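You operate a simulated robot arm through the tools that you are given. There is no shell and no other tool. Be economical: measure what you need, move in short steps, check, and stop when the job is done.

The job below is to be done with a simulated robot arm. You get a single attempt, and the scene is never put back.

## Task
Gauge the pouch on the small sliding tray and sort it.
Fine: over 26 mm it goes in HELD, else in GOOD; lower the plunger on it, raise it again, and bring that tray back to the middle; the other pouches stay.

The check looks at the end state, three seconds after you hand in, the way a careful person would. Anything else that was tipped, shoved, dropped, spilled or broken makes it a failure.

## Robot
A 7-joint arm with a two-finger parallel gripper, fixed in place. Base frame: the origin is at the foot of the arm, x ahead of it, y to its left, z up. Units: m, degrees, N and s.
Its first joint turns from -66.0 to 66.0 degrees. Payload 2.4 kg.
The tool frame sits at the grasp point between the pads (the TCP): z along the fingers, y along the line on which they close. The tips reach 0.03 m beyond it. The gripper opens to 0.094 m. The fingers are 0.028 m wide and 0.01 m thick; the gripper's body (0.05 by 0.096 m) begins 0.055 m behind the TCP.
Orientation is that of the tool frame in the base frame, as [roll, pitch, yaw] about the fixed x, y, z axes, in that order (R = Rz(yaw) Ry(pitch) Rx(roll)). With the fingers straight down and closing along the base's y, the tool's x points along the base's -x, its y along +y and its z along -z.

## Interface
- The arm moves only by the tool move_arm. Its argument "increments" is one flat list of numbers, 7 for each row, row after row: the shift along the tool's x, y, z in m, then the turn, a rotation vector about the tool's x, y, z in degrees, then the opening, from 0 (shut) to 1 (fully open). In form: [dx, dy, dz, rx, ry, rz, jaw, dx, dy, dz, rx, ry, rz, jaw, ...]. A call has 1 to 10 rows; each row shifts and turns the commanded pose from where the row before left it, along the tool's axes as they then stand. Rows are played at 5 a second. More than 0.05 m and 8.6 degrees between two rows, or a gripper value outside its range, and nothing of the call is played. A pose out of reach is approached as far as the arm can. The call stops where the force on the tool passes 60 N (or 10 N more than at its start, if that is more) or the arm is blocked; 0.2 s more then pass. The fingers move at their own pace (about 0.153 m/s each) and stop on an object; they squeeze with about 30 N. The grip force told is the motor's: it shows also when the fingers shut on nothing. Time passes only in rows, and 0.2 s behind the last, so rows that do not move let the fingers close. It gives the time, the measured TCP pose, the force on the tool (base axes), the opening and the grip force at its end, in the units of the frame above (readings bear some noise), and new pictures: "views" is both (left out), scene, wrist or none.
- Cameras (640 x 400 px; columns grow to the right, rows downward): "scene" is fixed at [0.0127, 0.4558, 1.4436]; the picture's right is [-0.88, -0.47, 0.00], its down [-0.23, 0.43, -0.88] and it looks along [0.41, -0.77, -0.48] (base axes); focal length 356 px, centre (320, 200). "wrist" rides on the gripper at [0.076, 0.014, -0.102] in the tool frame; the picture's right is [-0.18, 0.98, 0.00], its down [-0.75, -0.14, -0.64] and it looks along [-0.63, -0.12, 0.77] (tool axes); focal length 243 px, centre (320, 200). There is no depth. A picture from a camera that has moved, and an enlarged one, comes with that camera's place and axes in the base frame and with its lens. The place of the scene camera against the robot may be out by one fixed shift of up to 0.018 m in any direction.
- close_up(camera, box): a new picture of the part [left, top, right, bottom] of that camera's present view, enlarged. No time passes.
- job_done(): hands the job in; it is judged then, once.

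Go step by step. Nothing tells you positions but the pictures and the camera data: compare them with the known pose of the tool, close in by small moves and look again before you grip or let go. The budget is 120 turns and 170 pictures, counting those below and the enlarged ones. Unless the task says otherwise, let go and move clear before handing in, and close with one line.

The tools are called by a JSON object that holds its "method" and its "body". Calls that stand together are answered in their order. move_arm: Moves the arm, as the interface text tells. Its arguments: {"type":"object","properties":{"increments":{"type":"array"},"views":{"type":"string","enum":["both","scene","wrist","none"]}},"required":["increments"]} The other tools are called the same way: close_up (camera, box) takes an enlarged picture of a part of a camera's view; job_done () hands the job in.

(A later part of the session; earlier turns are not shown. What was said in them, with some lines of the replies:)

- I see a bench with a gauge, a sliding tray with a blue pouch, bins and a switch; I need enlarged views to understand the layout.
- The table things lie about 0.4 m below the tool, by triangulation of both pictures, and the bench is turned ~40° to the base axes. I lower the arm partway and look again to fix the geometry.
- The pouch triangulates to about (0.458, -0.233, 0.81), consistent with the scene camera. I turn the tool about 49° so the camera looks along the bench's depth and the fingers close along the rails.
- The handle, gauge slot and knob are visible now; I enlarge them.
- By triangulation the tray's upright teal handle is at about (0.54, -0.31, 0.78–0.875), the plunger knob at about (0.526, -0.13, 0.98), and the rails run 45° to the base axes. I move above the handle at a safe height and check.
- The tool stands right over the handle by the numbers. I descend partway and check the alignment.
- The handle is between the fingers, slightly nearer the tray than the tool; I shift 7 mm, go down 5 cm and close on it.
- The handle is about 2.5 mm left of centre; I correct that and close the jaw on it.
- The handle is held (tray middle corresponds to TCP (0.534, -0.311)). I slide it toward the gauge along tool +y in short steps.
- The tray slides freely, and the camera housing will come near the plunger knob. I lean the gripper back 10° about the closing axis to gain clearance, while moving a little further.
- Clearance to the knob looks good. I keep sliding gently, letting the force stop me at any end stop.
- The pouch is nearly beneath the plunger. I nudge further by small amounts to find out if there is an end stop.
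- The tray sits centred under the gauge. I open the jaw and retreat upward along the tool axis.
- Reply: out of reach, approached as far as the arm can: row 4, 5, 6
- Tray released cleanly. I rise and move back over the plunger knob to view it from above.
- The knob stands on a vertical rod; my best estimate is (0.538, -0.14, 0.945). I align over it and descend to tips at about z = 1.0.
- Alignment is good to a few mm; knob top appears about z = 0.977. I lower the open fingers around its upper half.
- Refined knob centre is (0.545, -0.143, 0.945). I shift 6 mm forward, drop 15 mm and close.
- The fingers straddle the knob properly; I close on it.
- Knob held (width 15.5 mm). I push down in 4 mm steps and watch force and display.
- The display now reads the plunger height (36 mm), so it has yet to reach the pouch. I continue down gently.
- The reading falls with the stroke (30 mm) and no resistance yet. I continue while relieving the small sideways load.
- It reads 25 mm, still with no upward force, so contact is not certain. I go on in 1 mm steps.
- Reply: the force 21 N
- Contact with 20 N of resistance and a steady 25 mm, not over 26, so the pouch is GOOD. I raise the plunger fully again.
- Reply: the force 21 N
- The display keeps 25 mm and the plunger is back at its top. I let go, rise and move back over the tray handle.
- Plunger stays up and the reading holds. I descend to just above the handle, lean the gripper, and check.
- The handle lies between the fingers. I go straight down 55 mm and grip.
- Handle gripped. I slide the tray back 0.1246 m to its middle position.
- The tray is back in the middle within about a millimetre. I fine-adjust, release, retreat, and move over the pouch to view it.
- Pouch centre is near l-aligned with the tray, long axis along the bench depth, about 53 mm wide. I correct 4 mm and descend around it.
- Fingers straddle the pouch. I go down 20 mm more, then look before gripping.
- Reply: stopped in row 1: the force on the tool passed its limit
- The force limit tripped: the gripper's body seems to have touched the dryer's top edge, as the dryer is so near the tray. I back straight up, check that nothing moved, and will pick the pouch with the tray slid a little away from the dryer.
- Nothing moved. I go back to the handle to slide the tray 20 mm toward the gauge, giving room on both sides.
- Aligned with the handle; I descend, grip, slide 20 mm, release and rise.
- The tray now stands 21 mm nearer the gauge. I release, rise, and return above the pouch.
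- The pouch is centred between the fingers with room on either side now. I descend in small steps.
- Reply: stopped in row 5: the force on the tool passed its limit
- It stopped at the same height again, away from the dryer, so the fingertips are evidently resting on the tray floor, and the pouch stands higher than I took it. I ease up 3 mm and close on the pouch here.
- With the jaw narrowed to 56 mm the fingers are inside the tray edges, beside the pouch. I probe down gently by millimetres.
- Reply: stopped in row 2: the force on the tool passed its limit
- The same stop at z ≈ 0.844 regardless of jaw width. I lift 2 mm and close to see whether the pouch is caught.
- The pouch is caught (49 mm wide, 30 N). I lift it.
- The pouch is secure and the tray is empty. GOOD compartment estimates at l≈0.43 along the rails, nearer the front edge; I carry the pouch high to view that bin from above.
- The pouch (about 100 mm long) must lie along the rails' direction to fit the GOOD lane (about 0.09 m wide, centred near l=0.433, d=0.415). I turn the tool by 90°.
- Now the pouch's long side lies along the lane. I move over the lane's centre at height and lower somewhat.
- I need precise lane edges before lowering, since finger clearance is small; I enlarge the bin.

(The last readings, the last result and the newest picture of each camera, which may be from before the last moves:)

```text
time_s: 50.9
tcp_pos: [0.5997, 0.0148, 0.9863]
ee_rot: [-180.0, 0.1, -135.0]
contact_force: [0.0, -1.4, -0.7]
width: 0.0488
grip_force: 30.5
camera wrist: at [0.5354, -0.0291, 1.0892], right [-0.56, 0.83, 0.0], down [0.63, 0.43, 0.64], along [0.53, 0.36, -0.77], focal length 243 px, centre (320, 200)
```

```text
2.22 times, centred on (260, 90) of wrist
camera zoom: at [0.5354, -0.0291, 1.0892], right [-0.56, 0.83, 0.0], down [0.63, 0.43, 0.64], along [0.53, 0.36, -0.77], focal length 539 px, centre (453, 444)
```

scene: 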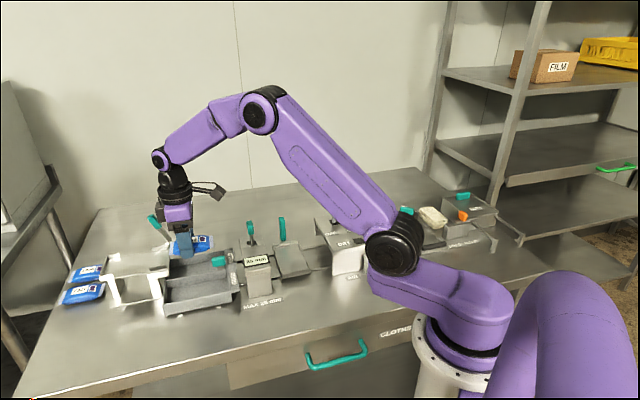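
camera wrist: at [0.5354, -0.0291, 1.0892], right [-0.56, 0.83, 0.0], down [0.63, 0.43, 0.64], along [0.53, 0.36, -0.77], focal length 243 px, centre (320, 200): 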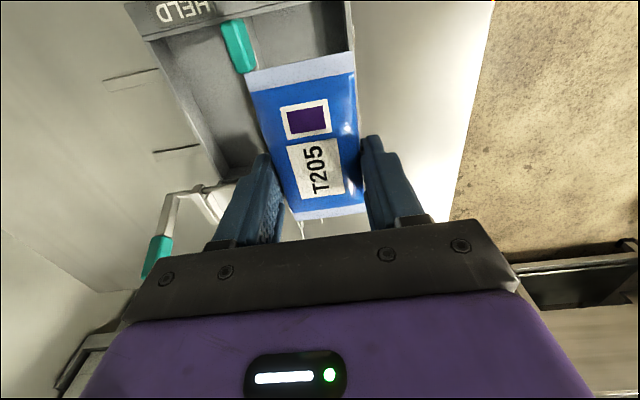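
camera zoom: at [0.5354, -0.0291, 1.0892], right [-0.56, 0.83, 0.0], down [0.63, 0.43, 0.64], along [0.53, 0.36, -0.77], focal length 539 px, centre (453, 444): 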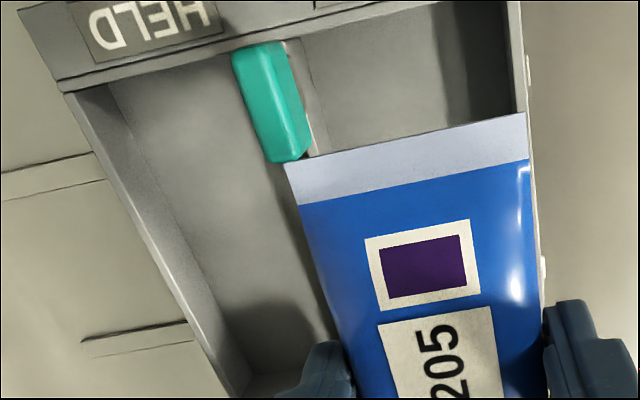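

Lane edges are d≈0.38–0.47, with the bin's handle on the divider; I shift 7 mm toward the divider, lower to just above the walls and look.

{"method": "move_arm", "body": {"increments": [-0.001, -0.0075, 0, 0, 0, 0, 0.3, 0, 0, 0.04, 0, 0, 0, 0.3, 0, 0, 0.03, 0, 0, 0, 0.3, 0, 0, 0.03, 0, 0, 0, 0.3, 0, 0, 0, 0, 0, 0, 0.3], "views": "wrist"}}

{"method": "close_up", "body": {"camera": "scene", "box": [150, 230, 270, 320]}}

```text
time_s: 52.1
tcp_pos: [0.604, 0.0078, 0.8869]
ee_rot: [-180.0, 0.0, -135.0]
contact_force: [0.6, -0.3, -1.0]
width: 0.0491
grip_force: 29.4
camera wrist: at [0.5393, -0.0358, 0.9898], right [-0.56, 0.83, 0.0], down [0.63, 0.43, 0.64], along [0.53, 0.36, -0.77], focal length 243 px, centre (320, 200)
```

wrist: 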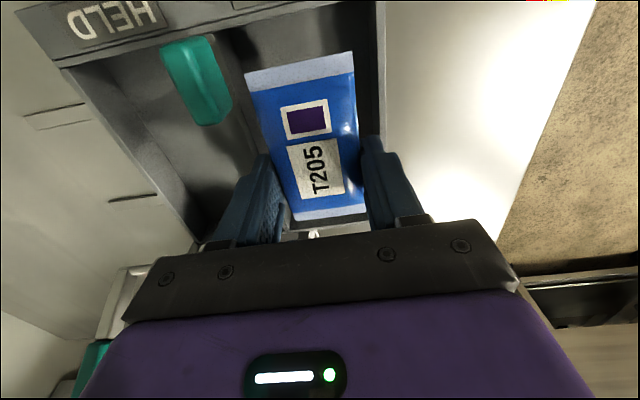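

```text
4.44 times, centred on (210, 275) of scene
camera zoom: at [0.0127, 0.4558, 1.4436], right [-0.88, -0.47, 0.0], down [-0.23, 0.43, -0.88], along [0.41, -0.77, -0.48], focal length 1583 px, centre (809, -133)
```

zoom: 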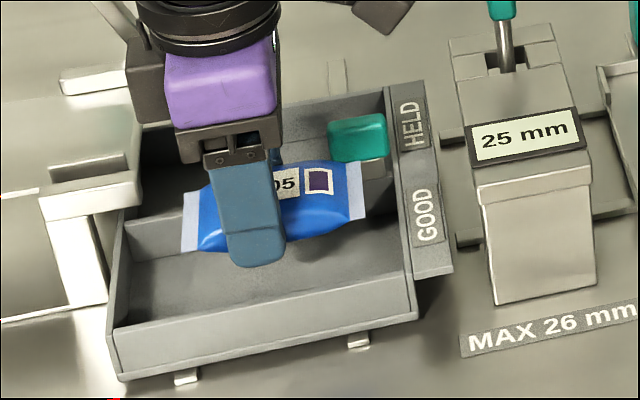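

Clearances look right on both sides. I lower in decreasing steps, watching for contact.

{"method": "move_arm", "body": {"increments": [0, 0, 0.015, 0, 0, 0, 0.3, 0, 0, 0.01, 0, 0, 0, 0.3, 0, 0, 0.005, 0, 0, 0, 0.3, 0, 0, 0, 0, 0, 0, 0.3], "views": "wrist"}}

{"method": "close_up", "body": {"camera": "scene", "box": [150, 230, 270, 320]}}

```text
time_s: 53.1
tcp_pos: [0.6048, 0.0078, 0.8568]
ee_rot: [180.0, 0.1, -135.0]
contact_force: [0.4, -0.6, -1.2]
width: 0.049
grip_force: 29.9
camera wrist: at [0.5404, -0.036, 0.9597], right [-0.56, 0.83, 0.0], down [0.63, 0.43, 0.64], along [0.53, 0.36, -0.77], focal length 243 px, centre (320, 200)
```

wrist: 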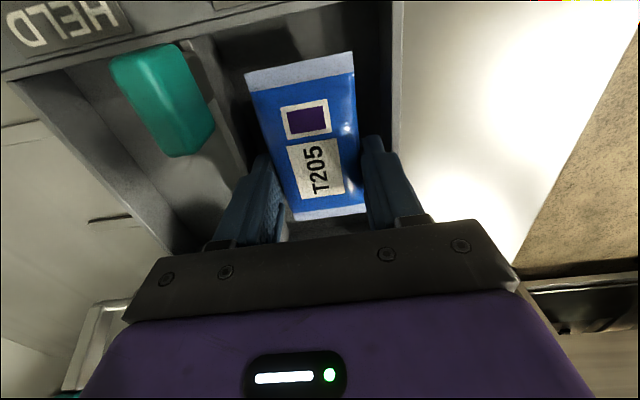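

```text
4.44 times, centred on (210, 275) of scene
camera zoom: at [0.0127, 0.4558, 1.4436], right [-0.88, -0.47, 0.0], down [-0.23, 0.43, -0.88], along [0.41, -0.77, -0.48], focal length 1583 px, centre (809, -133)
```

zoom: 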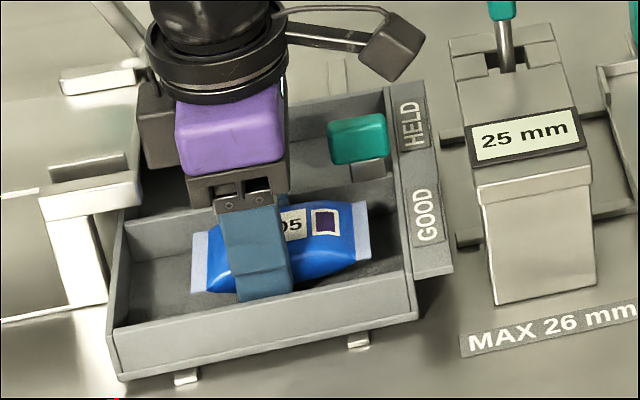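

The pouch is entering the GOOD lane cleanly. I go on in 4 mm steps until it touches down.

{"method": "move_arm", "body": {"increments": [0, 0, 0.004, 0, 0, 0, 0.3, 0, 0, 0.004, 0, 0, 0, 0.3, 0, 0, 0.003, 0, 0, 0, 0.3, 0, 0, 0, 0, 0, 0, 0.3], "views": "none"}}

{"method": "close_up", "body": {"camera": "scene", "box": [150, 230, 270, 320]}}

```text
time_s: 54.1
tcp_pos: [0.6046, 0.0084, 0.8459]
ee_rot: [180.0, 0.0, -135.0]
contact_force: [0.4, 0.1, -0.6]
width: 0.0487
grip_force: 30.1
```

```text
4.44 times, centred on (210, 275) of scene
camera zoom: at [0.0127, 0.4558, 1.4436], right [-0.88, -0.47, 0.0], down [-0.23, 0.43, -0.88], along [0.41, -0.77, -0.48], focal length 1583 px, centre (809, -133)
```

zoom: 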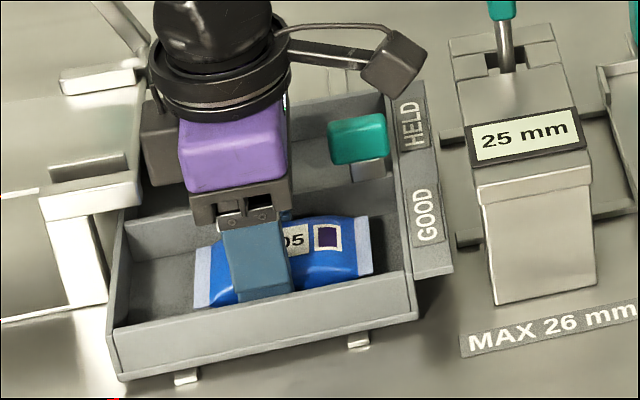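

No contact yet. I continue in 3 mm steps.

{"method": "move_arm", "body": {"increments": [0, 0, 0.003, 0, 0, 0, 0.3, 0, 0, 0.003, 0, 0, 0, 0.3, 0, 0, 0.002, 0, 0, 0, 0.3, 0, 0, 0, 0, 0, 0, 0.3], "views": "none"}}

{"method": "close_up", "body": {"camera": "scene", "box": [150, 230, 270, 320]}}

```text
time_s: 55.1
tcp_pos: [0.6082, 0.0072, 0.8406]
ee_rot: [-179.7, 0.4, -135.2]
contact_force: [-8.4, -8.4, 57.1]
width: 0.0492
grip_force: 30.4
```

```text
4.44 times, centred on (210, 275) of scene
camera zoom: at [0.0114, 0.4556, 1.4437], right [-0.88, -0.47, 0.0], down [-0.22, 0.43, -0.88], along [0.41, -0.77, -0.48], focal length 1583 px, centre (809, -133)
```

zoom: 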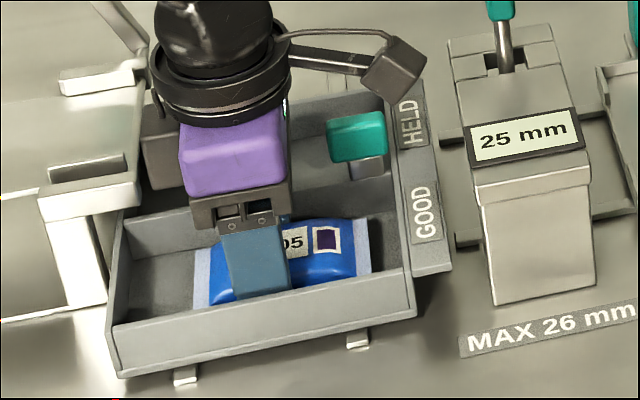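

Touched down (57 N upward). I ease up 4 mm and open the jaw just a little.

{"method": "move_arm", "body": {"increments": [0, 0, -0.004, 0, 0, 0, 0.3, 0, 0, 0, 0, 0, 0, 0.62, 0, 0, 0, 0, 0, 0, 0.62], "views": "wrist"}}

{"method": "close_up", "body": {"camera": "scene", "box": [150, 230, 270, 320]}}

```text
time_s: 55.9
tcp_pos: [0.606, 0.0077, 0.8413]
ee_rot: [-179.8, 0.2, -135.0]
contact_force: [8.3, -8.7, 19.7]
width: 0.0509
grip_force: 0.1
camera wrist: at [0.5407, -0.0354, 0.9448], right [-0.56, 0.83, 0.0], down [0.63, 0.43, 0.65], along [0.53, 0.36, -0.76], focal length 243 px, centre (320, 200)
```

wrist: 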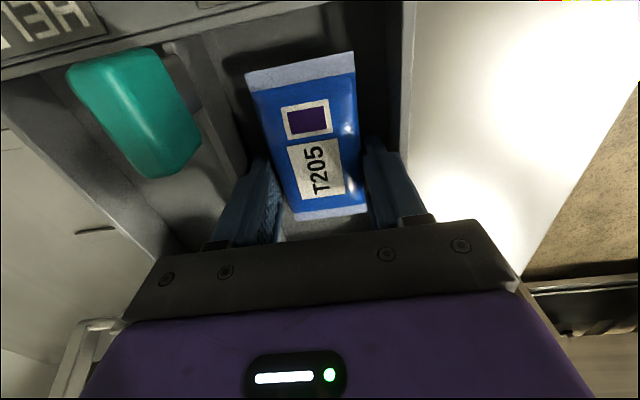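

```text
4.44 times, centred on (210, 275) of scene
camera zoom: at [0.0125, 0.4556, 1.4437], right [-0.88, -0.47, 0.0], down [-0.23, 0.43, -0.88], along [0.41, -0.77, -0.48], focal length 1583 px, centre (809, -133)
```

zoom: 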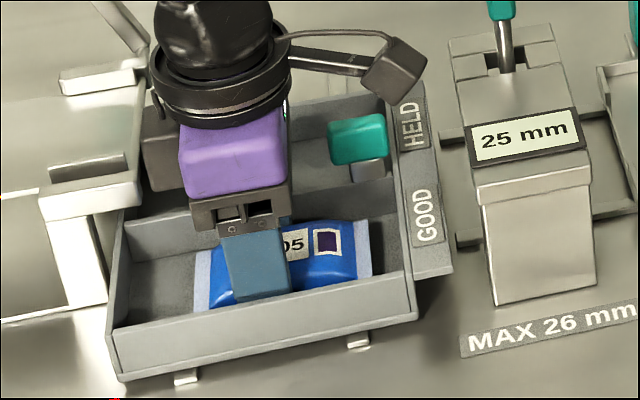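

The jaw opened only to 51 mm and something still presses; I ease up slowly and check.

{"method": "move_arm", "body": {"increments": [0, 0, -0.003, 0, 0, 0, 0.6, 0, 0, 0, 0, 0, 0, 0.6, 0, 0, 0, 0, 0, 0, 0.6], "views": "none"}}

```text
time_s: 56.7
tcp_pos: [0.6036, 0.009, 0.844]
ee_rot: [179.8, -0.2, -134.9]
contact_force: [0.4, -0.7, 0.2]
width: 0.0554
grip_force: 0.1
```

Forces are gone and the jaw is 6 mm wider than the pouch. I lift a little and check the pouch stays.

{"method": "move_arm", "body": {"increments": [0, 0, -0.01, 0, 0, 0, 0.6, 0, 0, -0.015, 0, 0, 0, 0.6, 0, 0, -0.03, 0, 0, 0, 0.6, 0, 0, -0.04, 0, 0, 0, 0.6, 0, 0, -0.04, 0, 0, 0, 0.6, 0, 0, -0.04, 0, 0, 0, 0.6, 0, 0, -0.04, 0, 0, 0, 0.6, 0, 0, 0, 0, 0, 0, 0.6]}}

{"method": "close_up", "body": {"camera": "scene", "box": [150, 200, 310, 320]}}

```text
time_s: 58.5
tcp_pos: [0.6049, 0.0084, 1.0587]
ee_rot: [-179.9, 0.0, -135.0]
contact_force: [0.3, 0.6, 0.2]
width: 0.0562
grip_force: 0.2
camera wrist: at [0.5404, -0.0342, 1.1609], right [-0.56, 0.83, 0.0], down [0.63, 0.43, 0.64], along [0.53, 0.36, -0.77], focal length 243 px, centre (320, 200)
```

scene: 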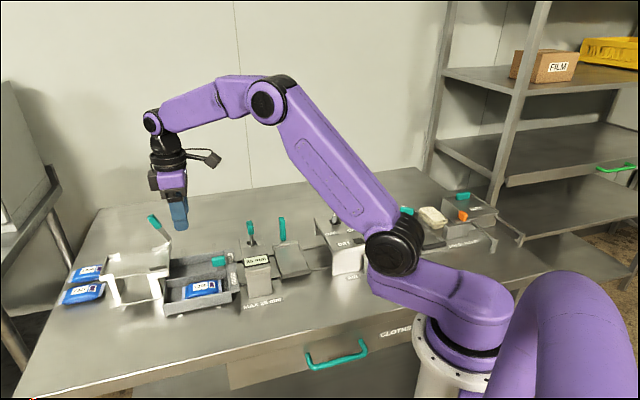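
wrist: 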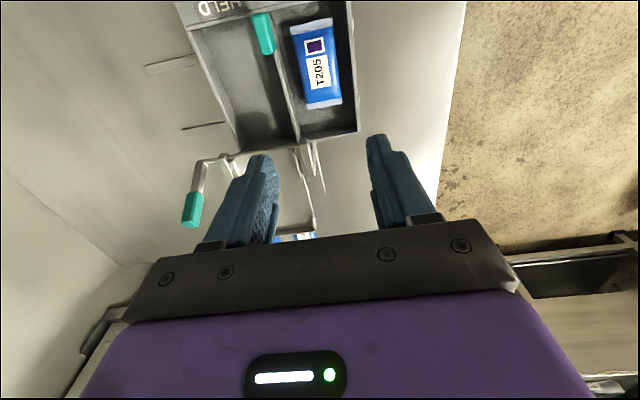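

```text
3.33 times, centred on (230, 260) of scene
camera zoom: at [0.0126, 0.4558, 1.4436], right [-0.88, -0.47, 0.0], down [-0.23, 0.43, -0.88], along [0.41, -0.77, -0.48], focal length 1187 px, centre (620, 0)
```

zoom: 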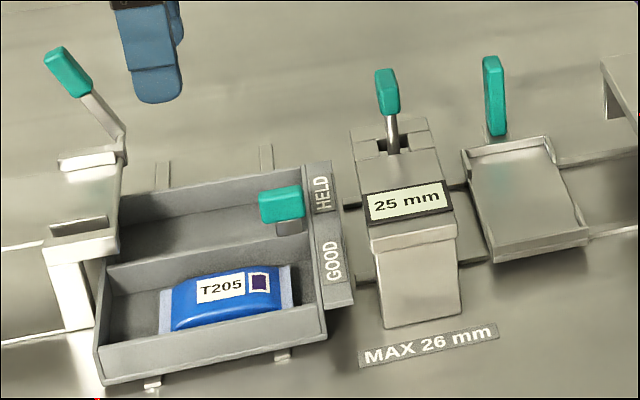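

The pouch lies flat in GOOD. Now I turn the tool back and return the tray those 21 mm to its middle.

{"method": "move_arm", "body": {"increments": [0, 0, 0, 0, 0, 8.2, 0.45, 0, 0, 0, 0, 0, 8.2, 0.45, 0, 0, 0, 0, 0, 8.2, 0.45, 0, 0, 0, 0, 0, 8.2, 0.45, 0, 0, 0, 0, 0, 8.2, 0.45, 0, 0, 0, 0, 0, 8.2, 0.45, 0, 0, 0, 0, 0, 8.2, 0.45, 0, 0, 0, 0, 0, 8.2, 0.45, 0, 0, 0, 0, 0, 8.2, 0.45, 0, 0, 0, 0, 0, 8.2, 0.45], "views": "none"}}

{"method": "move_arm", "body": {"increments": [0, 0, 0, 0, 0, 8.0, 0.45, 0, -0.0425, 0, 0, 0, 0, 0.45, 0, -0.0425, 0, 0, 0, 0, 0.45, -0.015, -0.0425, 0, 0, 0, 0, 0.45, -0.04, -0.0425, 0, 0, 0, 0, 0.45, -0.04, -0.0425, 0, 0, 0, 0, 0.45, -0.04, -0.042, 0, 0, 0, 0, 0.45, -0.04, 0, 0, 0, 0, 0, 0.45, 0, 0, 0, 0, 0, 0, 0.45], "views": "wrist"}}

```text
time_s: 60.7
tcp_pos: [0.605, 0.0089, 1.0598]
ee_rot: [180.0, 0.0, 142.8]
contact_force: [0.0, 0.0, -0.2]
width: 0.0423
grip_force: 0.0
```

```text
refused: row 5 steps farther than a row can; nothing moved
```

One combined row was too long; I split the traverse into shorter rows.

{"method": "move_arm", "body": {"increments": [0, 0, 0, 0, 0, 8.0, 0.45, 0, -0.0425, 0, 0, 0, 0, 0.45, 0, -0.0425, 0, 0, 0, 0, 0.45, 0, -0.0425, 0, 0, 0, 0, 0.45, -0.02, -0.0425, 0, 0, 0, 0, 0.45, -0.02, -0.0425, 0, 0, 0, 0, 0.45, -0.02, -0.042, 0, 0, 0, 0, 0.45, -0.045, 0, 0, 0, 0, 0, 0.45, -0.045, 0, 0, 0, 0, 0, 0.45, -0.025, 0, 0, 0, 0, 0, 0.45], "views": "wrist"}}

```text
time_s: 62.9
tcp_pos: [0.5491, -0.2955, 1.0603]
ee_rot: [-179.9, -0.1, 135.0]
contact_force: [0.1, 0.1, 0.5]
width: 0.0425
grip_force: 0.2
camera wrist: at [0.5053, -0.231, 1.1625], right [0.83, 0.56, 0.0], down [0.43, -0.63, 0.64], along [0.36, -0.53, -0.77], focal length 243 px, centre (320, 200)
```

wrist: 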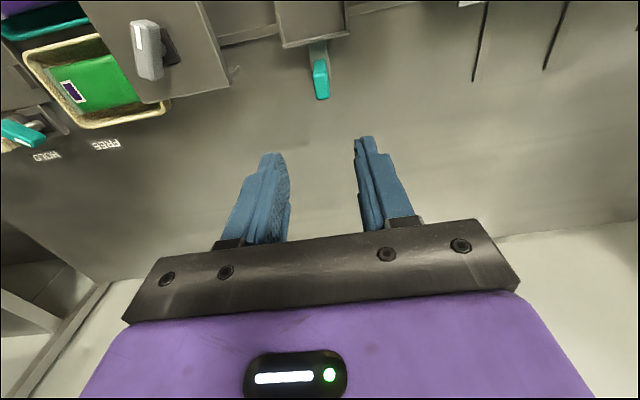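

The tool is above the handle again. I descend to just over it and check.

{"method": "move_arm", "body": {"increments": [0, 0, 0.045, 0, 0, 0, 0.45, 0, 0, 0.045, 0, 0, 0, 0.45, 0, 0, 0.05, 0, 0, 0, 0.45, 0, 0, 0, 0, 0, 0, 0.45], "views": "wrist"}}

```text
time_s: 63.9
tcp_pos: [0.5476, -0.2938, 0.9193]
ee_rot: [-180.0, 0.1, 134.9]
contact_force: [0.7, 0.1, -0.4]
width: 0.0423
grip_force: 0.0
camera wrist: at [0.5043, -0.2299, 1.023], right [0.83, 0.56, 0.0], down [0.43, -0.63, 0.64], along [0.36, -0.53, -0.77], focal length 243 px, centre (320, 200)
```

wrist: 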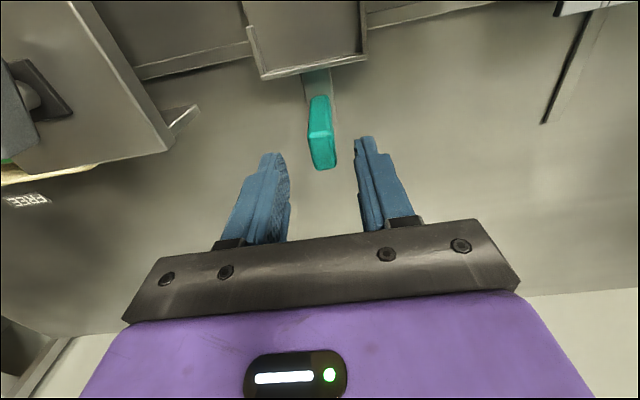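

Aligned. I go down, grip, and slide the tray back to the recorded middle.

{"method": "move_arm", "body": {"increments": [0, 0, 0.031, 0, 0, 0, 0.45, 0, 0, 0.031, 0, 0, 0, 0.45, 0, 0, 0, 0, 0, 0, 0, 0, 0, 0, 0, 0, 0, 0, 0, 0, 0, 0, 0, 0, 0, 0, -0.0105, 0, 0, 0, 0, 0, 0, -0.011, 0, 0, 0, 0, 0, 0, 0, 0, 0, 0, 0, 0], "views": "none"}}

{"method": "close_up", "body": {"camera": "scene", "box": [210, 180, 370, 280]}}

```text
time_s: 65.7
tcp_pos: [0.5335, -0.3081, 0.8581]
ee_rot: [180.0, -0.2, 135.1]
contact_force: [-14.3, 16.8, 17.4]
width: 0.0201
grip_force: 45.2
```

```text
4.00 times, centred on (290, 230) of scene
camera zoom: at [0.012, 0.4565, 1.4434], right [-0.88, -0.47, 0.0], down [-0.23, 0.43, -0.88], along [0.41, -0.77, -0.48], focal length 1425 px, centre (440, 80)
```

zoom: 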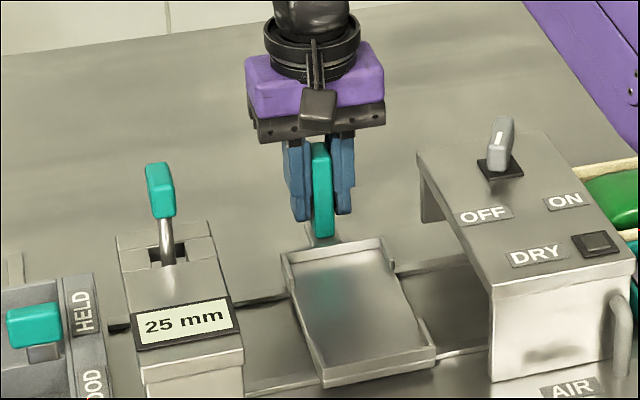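

The tray matches its original place in the picture. After a 1 mm trim I release, rise clear and take final looks.

{"method": "move_arm", "body": {"increments": [0, -0.001, 0, 0, 0, 0, 0, 0, 0, 0, 0, 0, 0, 0.45, 0, 0, 0, 0, 0, 0, 0.45, 0, 0, -0.04, 0, 0, 0, 0.45, 0, 0, -0.04, 0, 0, 0, 0.45, 0, 0, -0.04, 0, 0, 0, 0.45, 0, 0, -0.04, 0, 0, 0, 0.45, 0.02, 0, -0.04, 0, 0, 0, 0.45, 0, 0, 0, 0, 0, 0, 0.45], "views": "scene"}}

{"method": "close_up", "body": {"camera": "scene", "box": [150, 190, 350, 315]}}

```text
time_s: 67.7
tcp_pos: [0.5159, -0.299, 1.0574]
ee_rot: [179.9, -0.1, 134.9]
contact_force: [-0.1, 1.0, 0.3]
width: 0.0424
grip_force: 0.0
```

scene: 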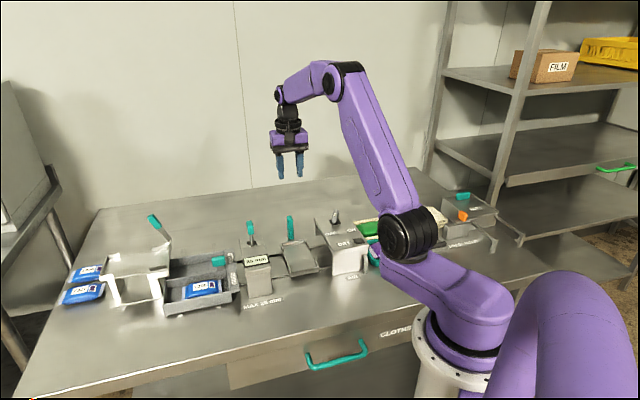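

```text
3.20 times, centred on (250, 252) of scene
camera zoom: at [0.0126, 0.4558, 1.4436], right [-0.88, -0.47, 0.0], down [-0.23, 0.43, -0.88], along [0.41, -0.77, -0.48], focal length 1140 px, centre (544, 32)
```

zoom: 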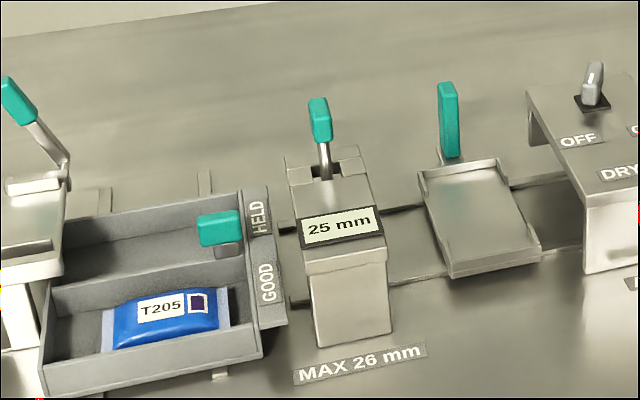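

The pouch lies in GOOD, the plunger is up, the tray is back in the middle, and the arm is clear with everything else where it was. I hand in.

{"method": "job_done", "body": {}}

```text
The job is handed in.
```

Pouch T205 gauged 25 mm, not over the 26 mm limit, so it now lies in GOOD; the plunger is raised, the tray is back in the middle, and no other pouch was moved.
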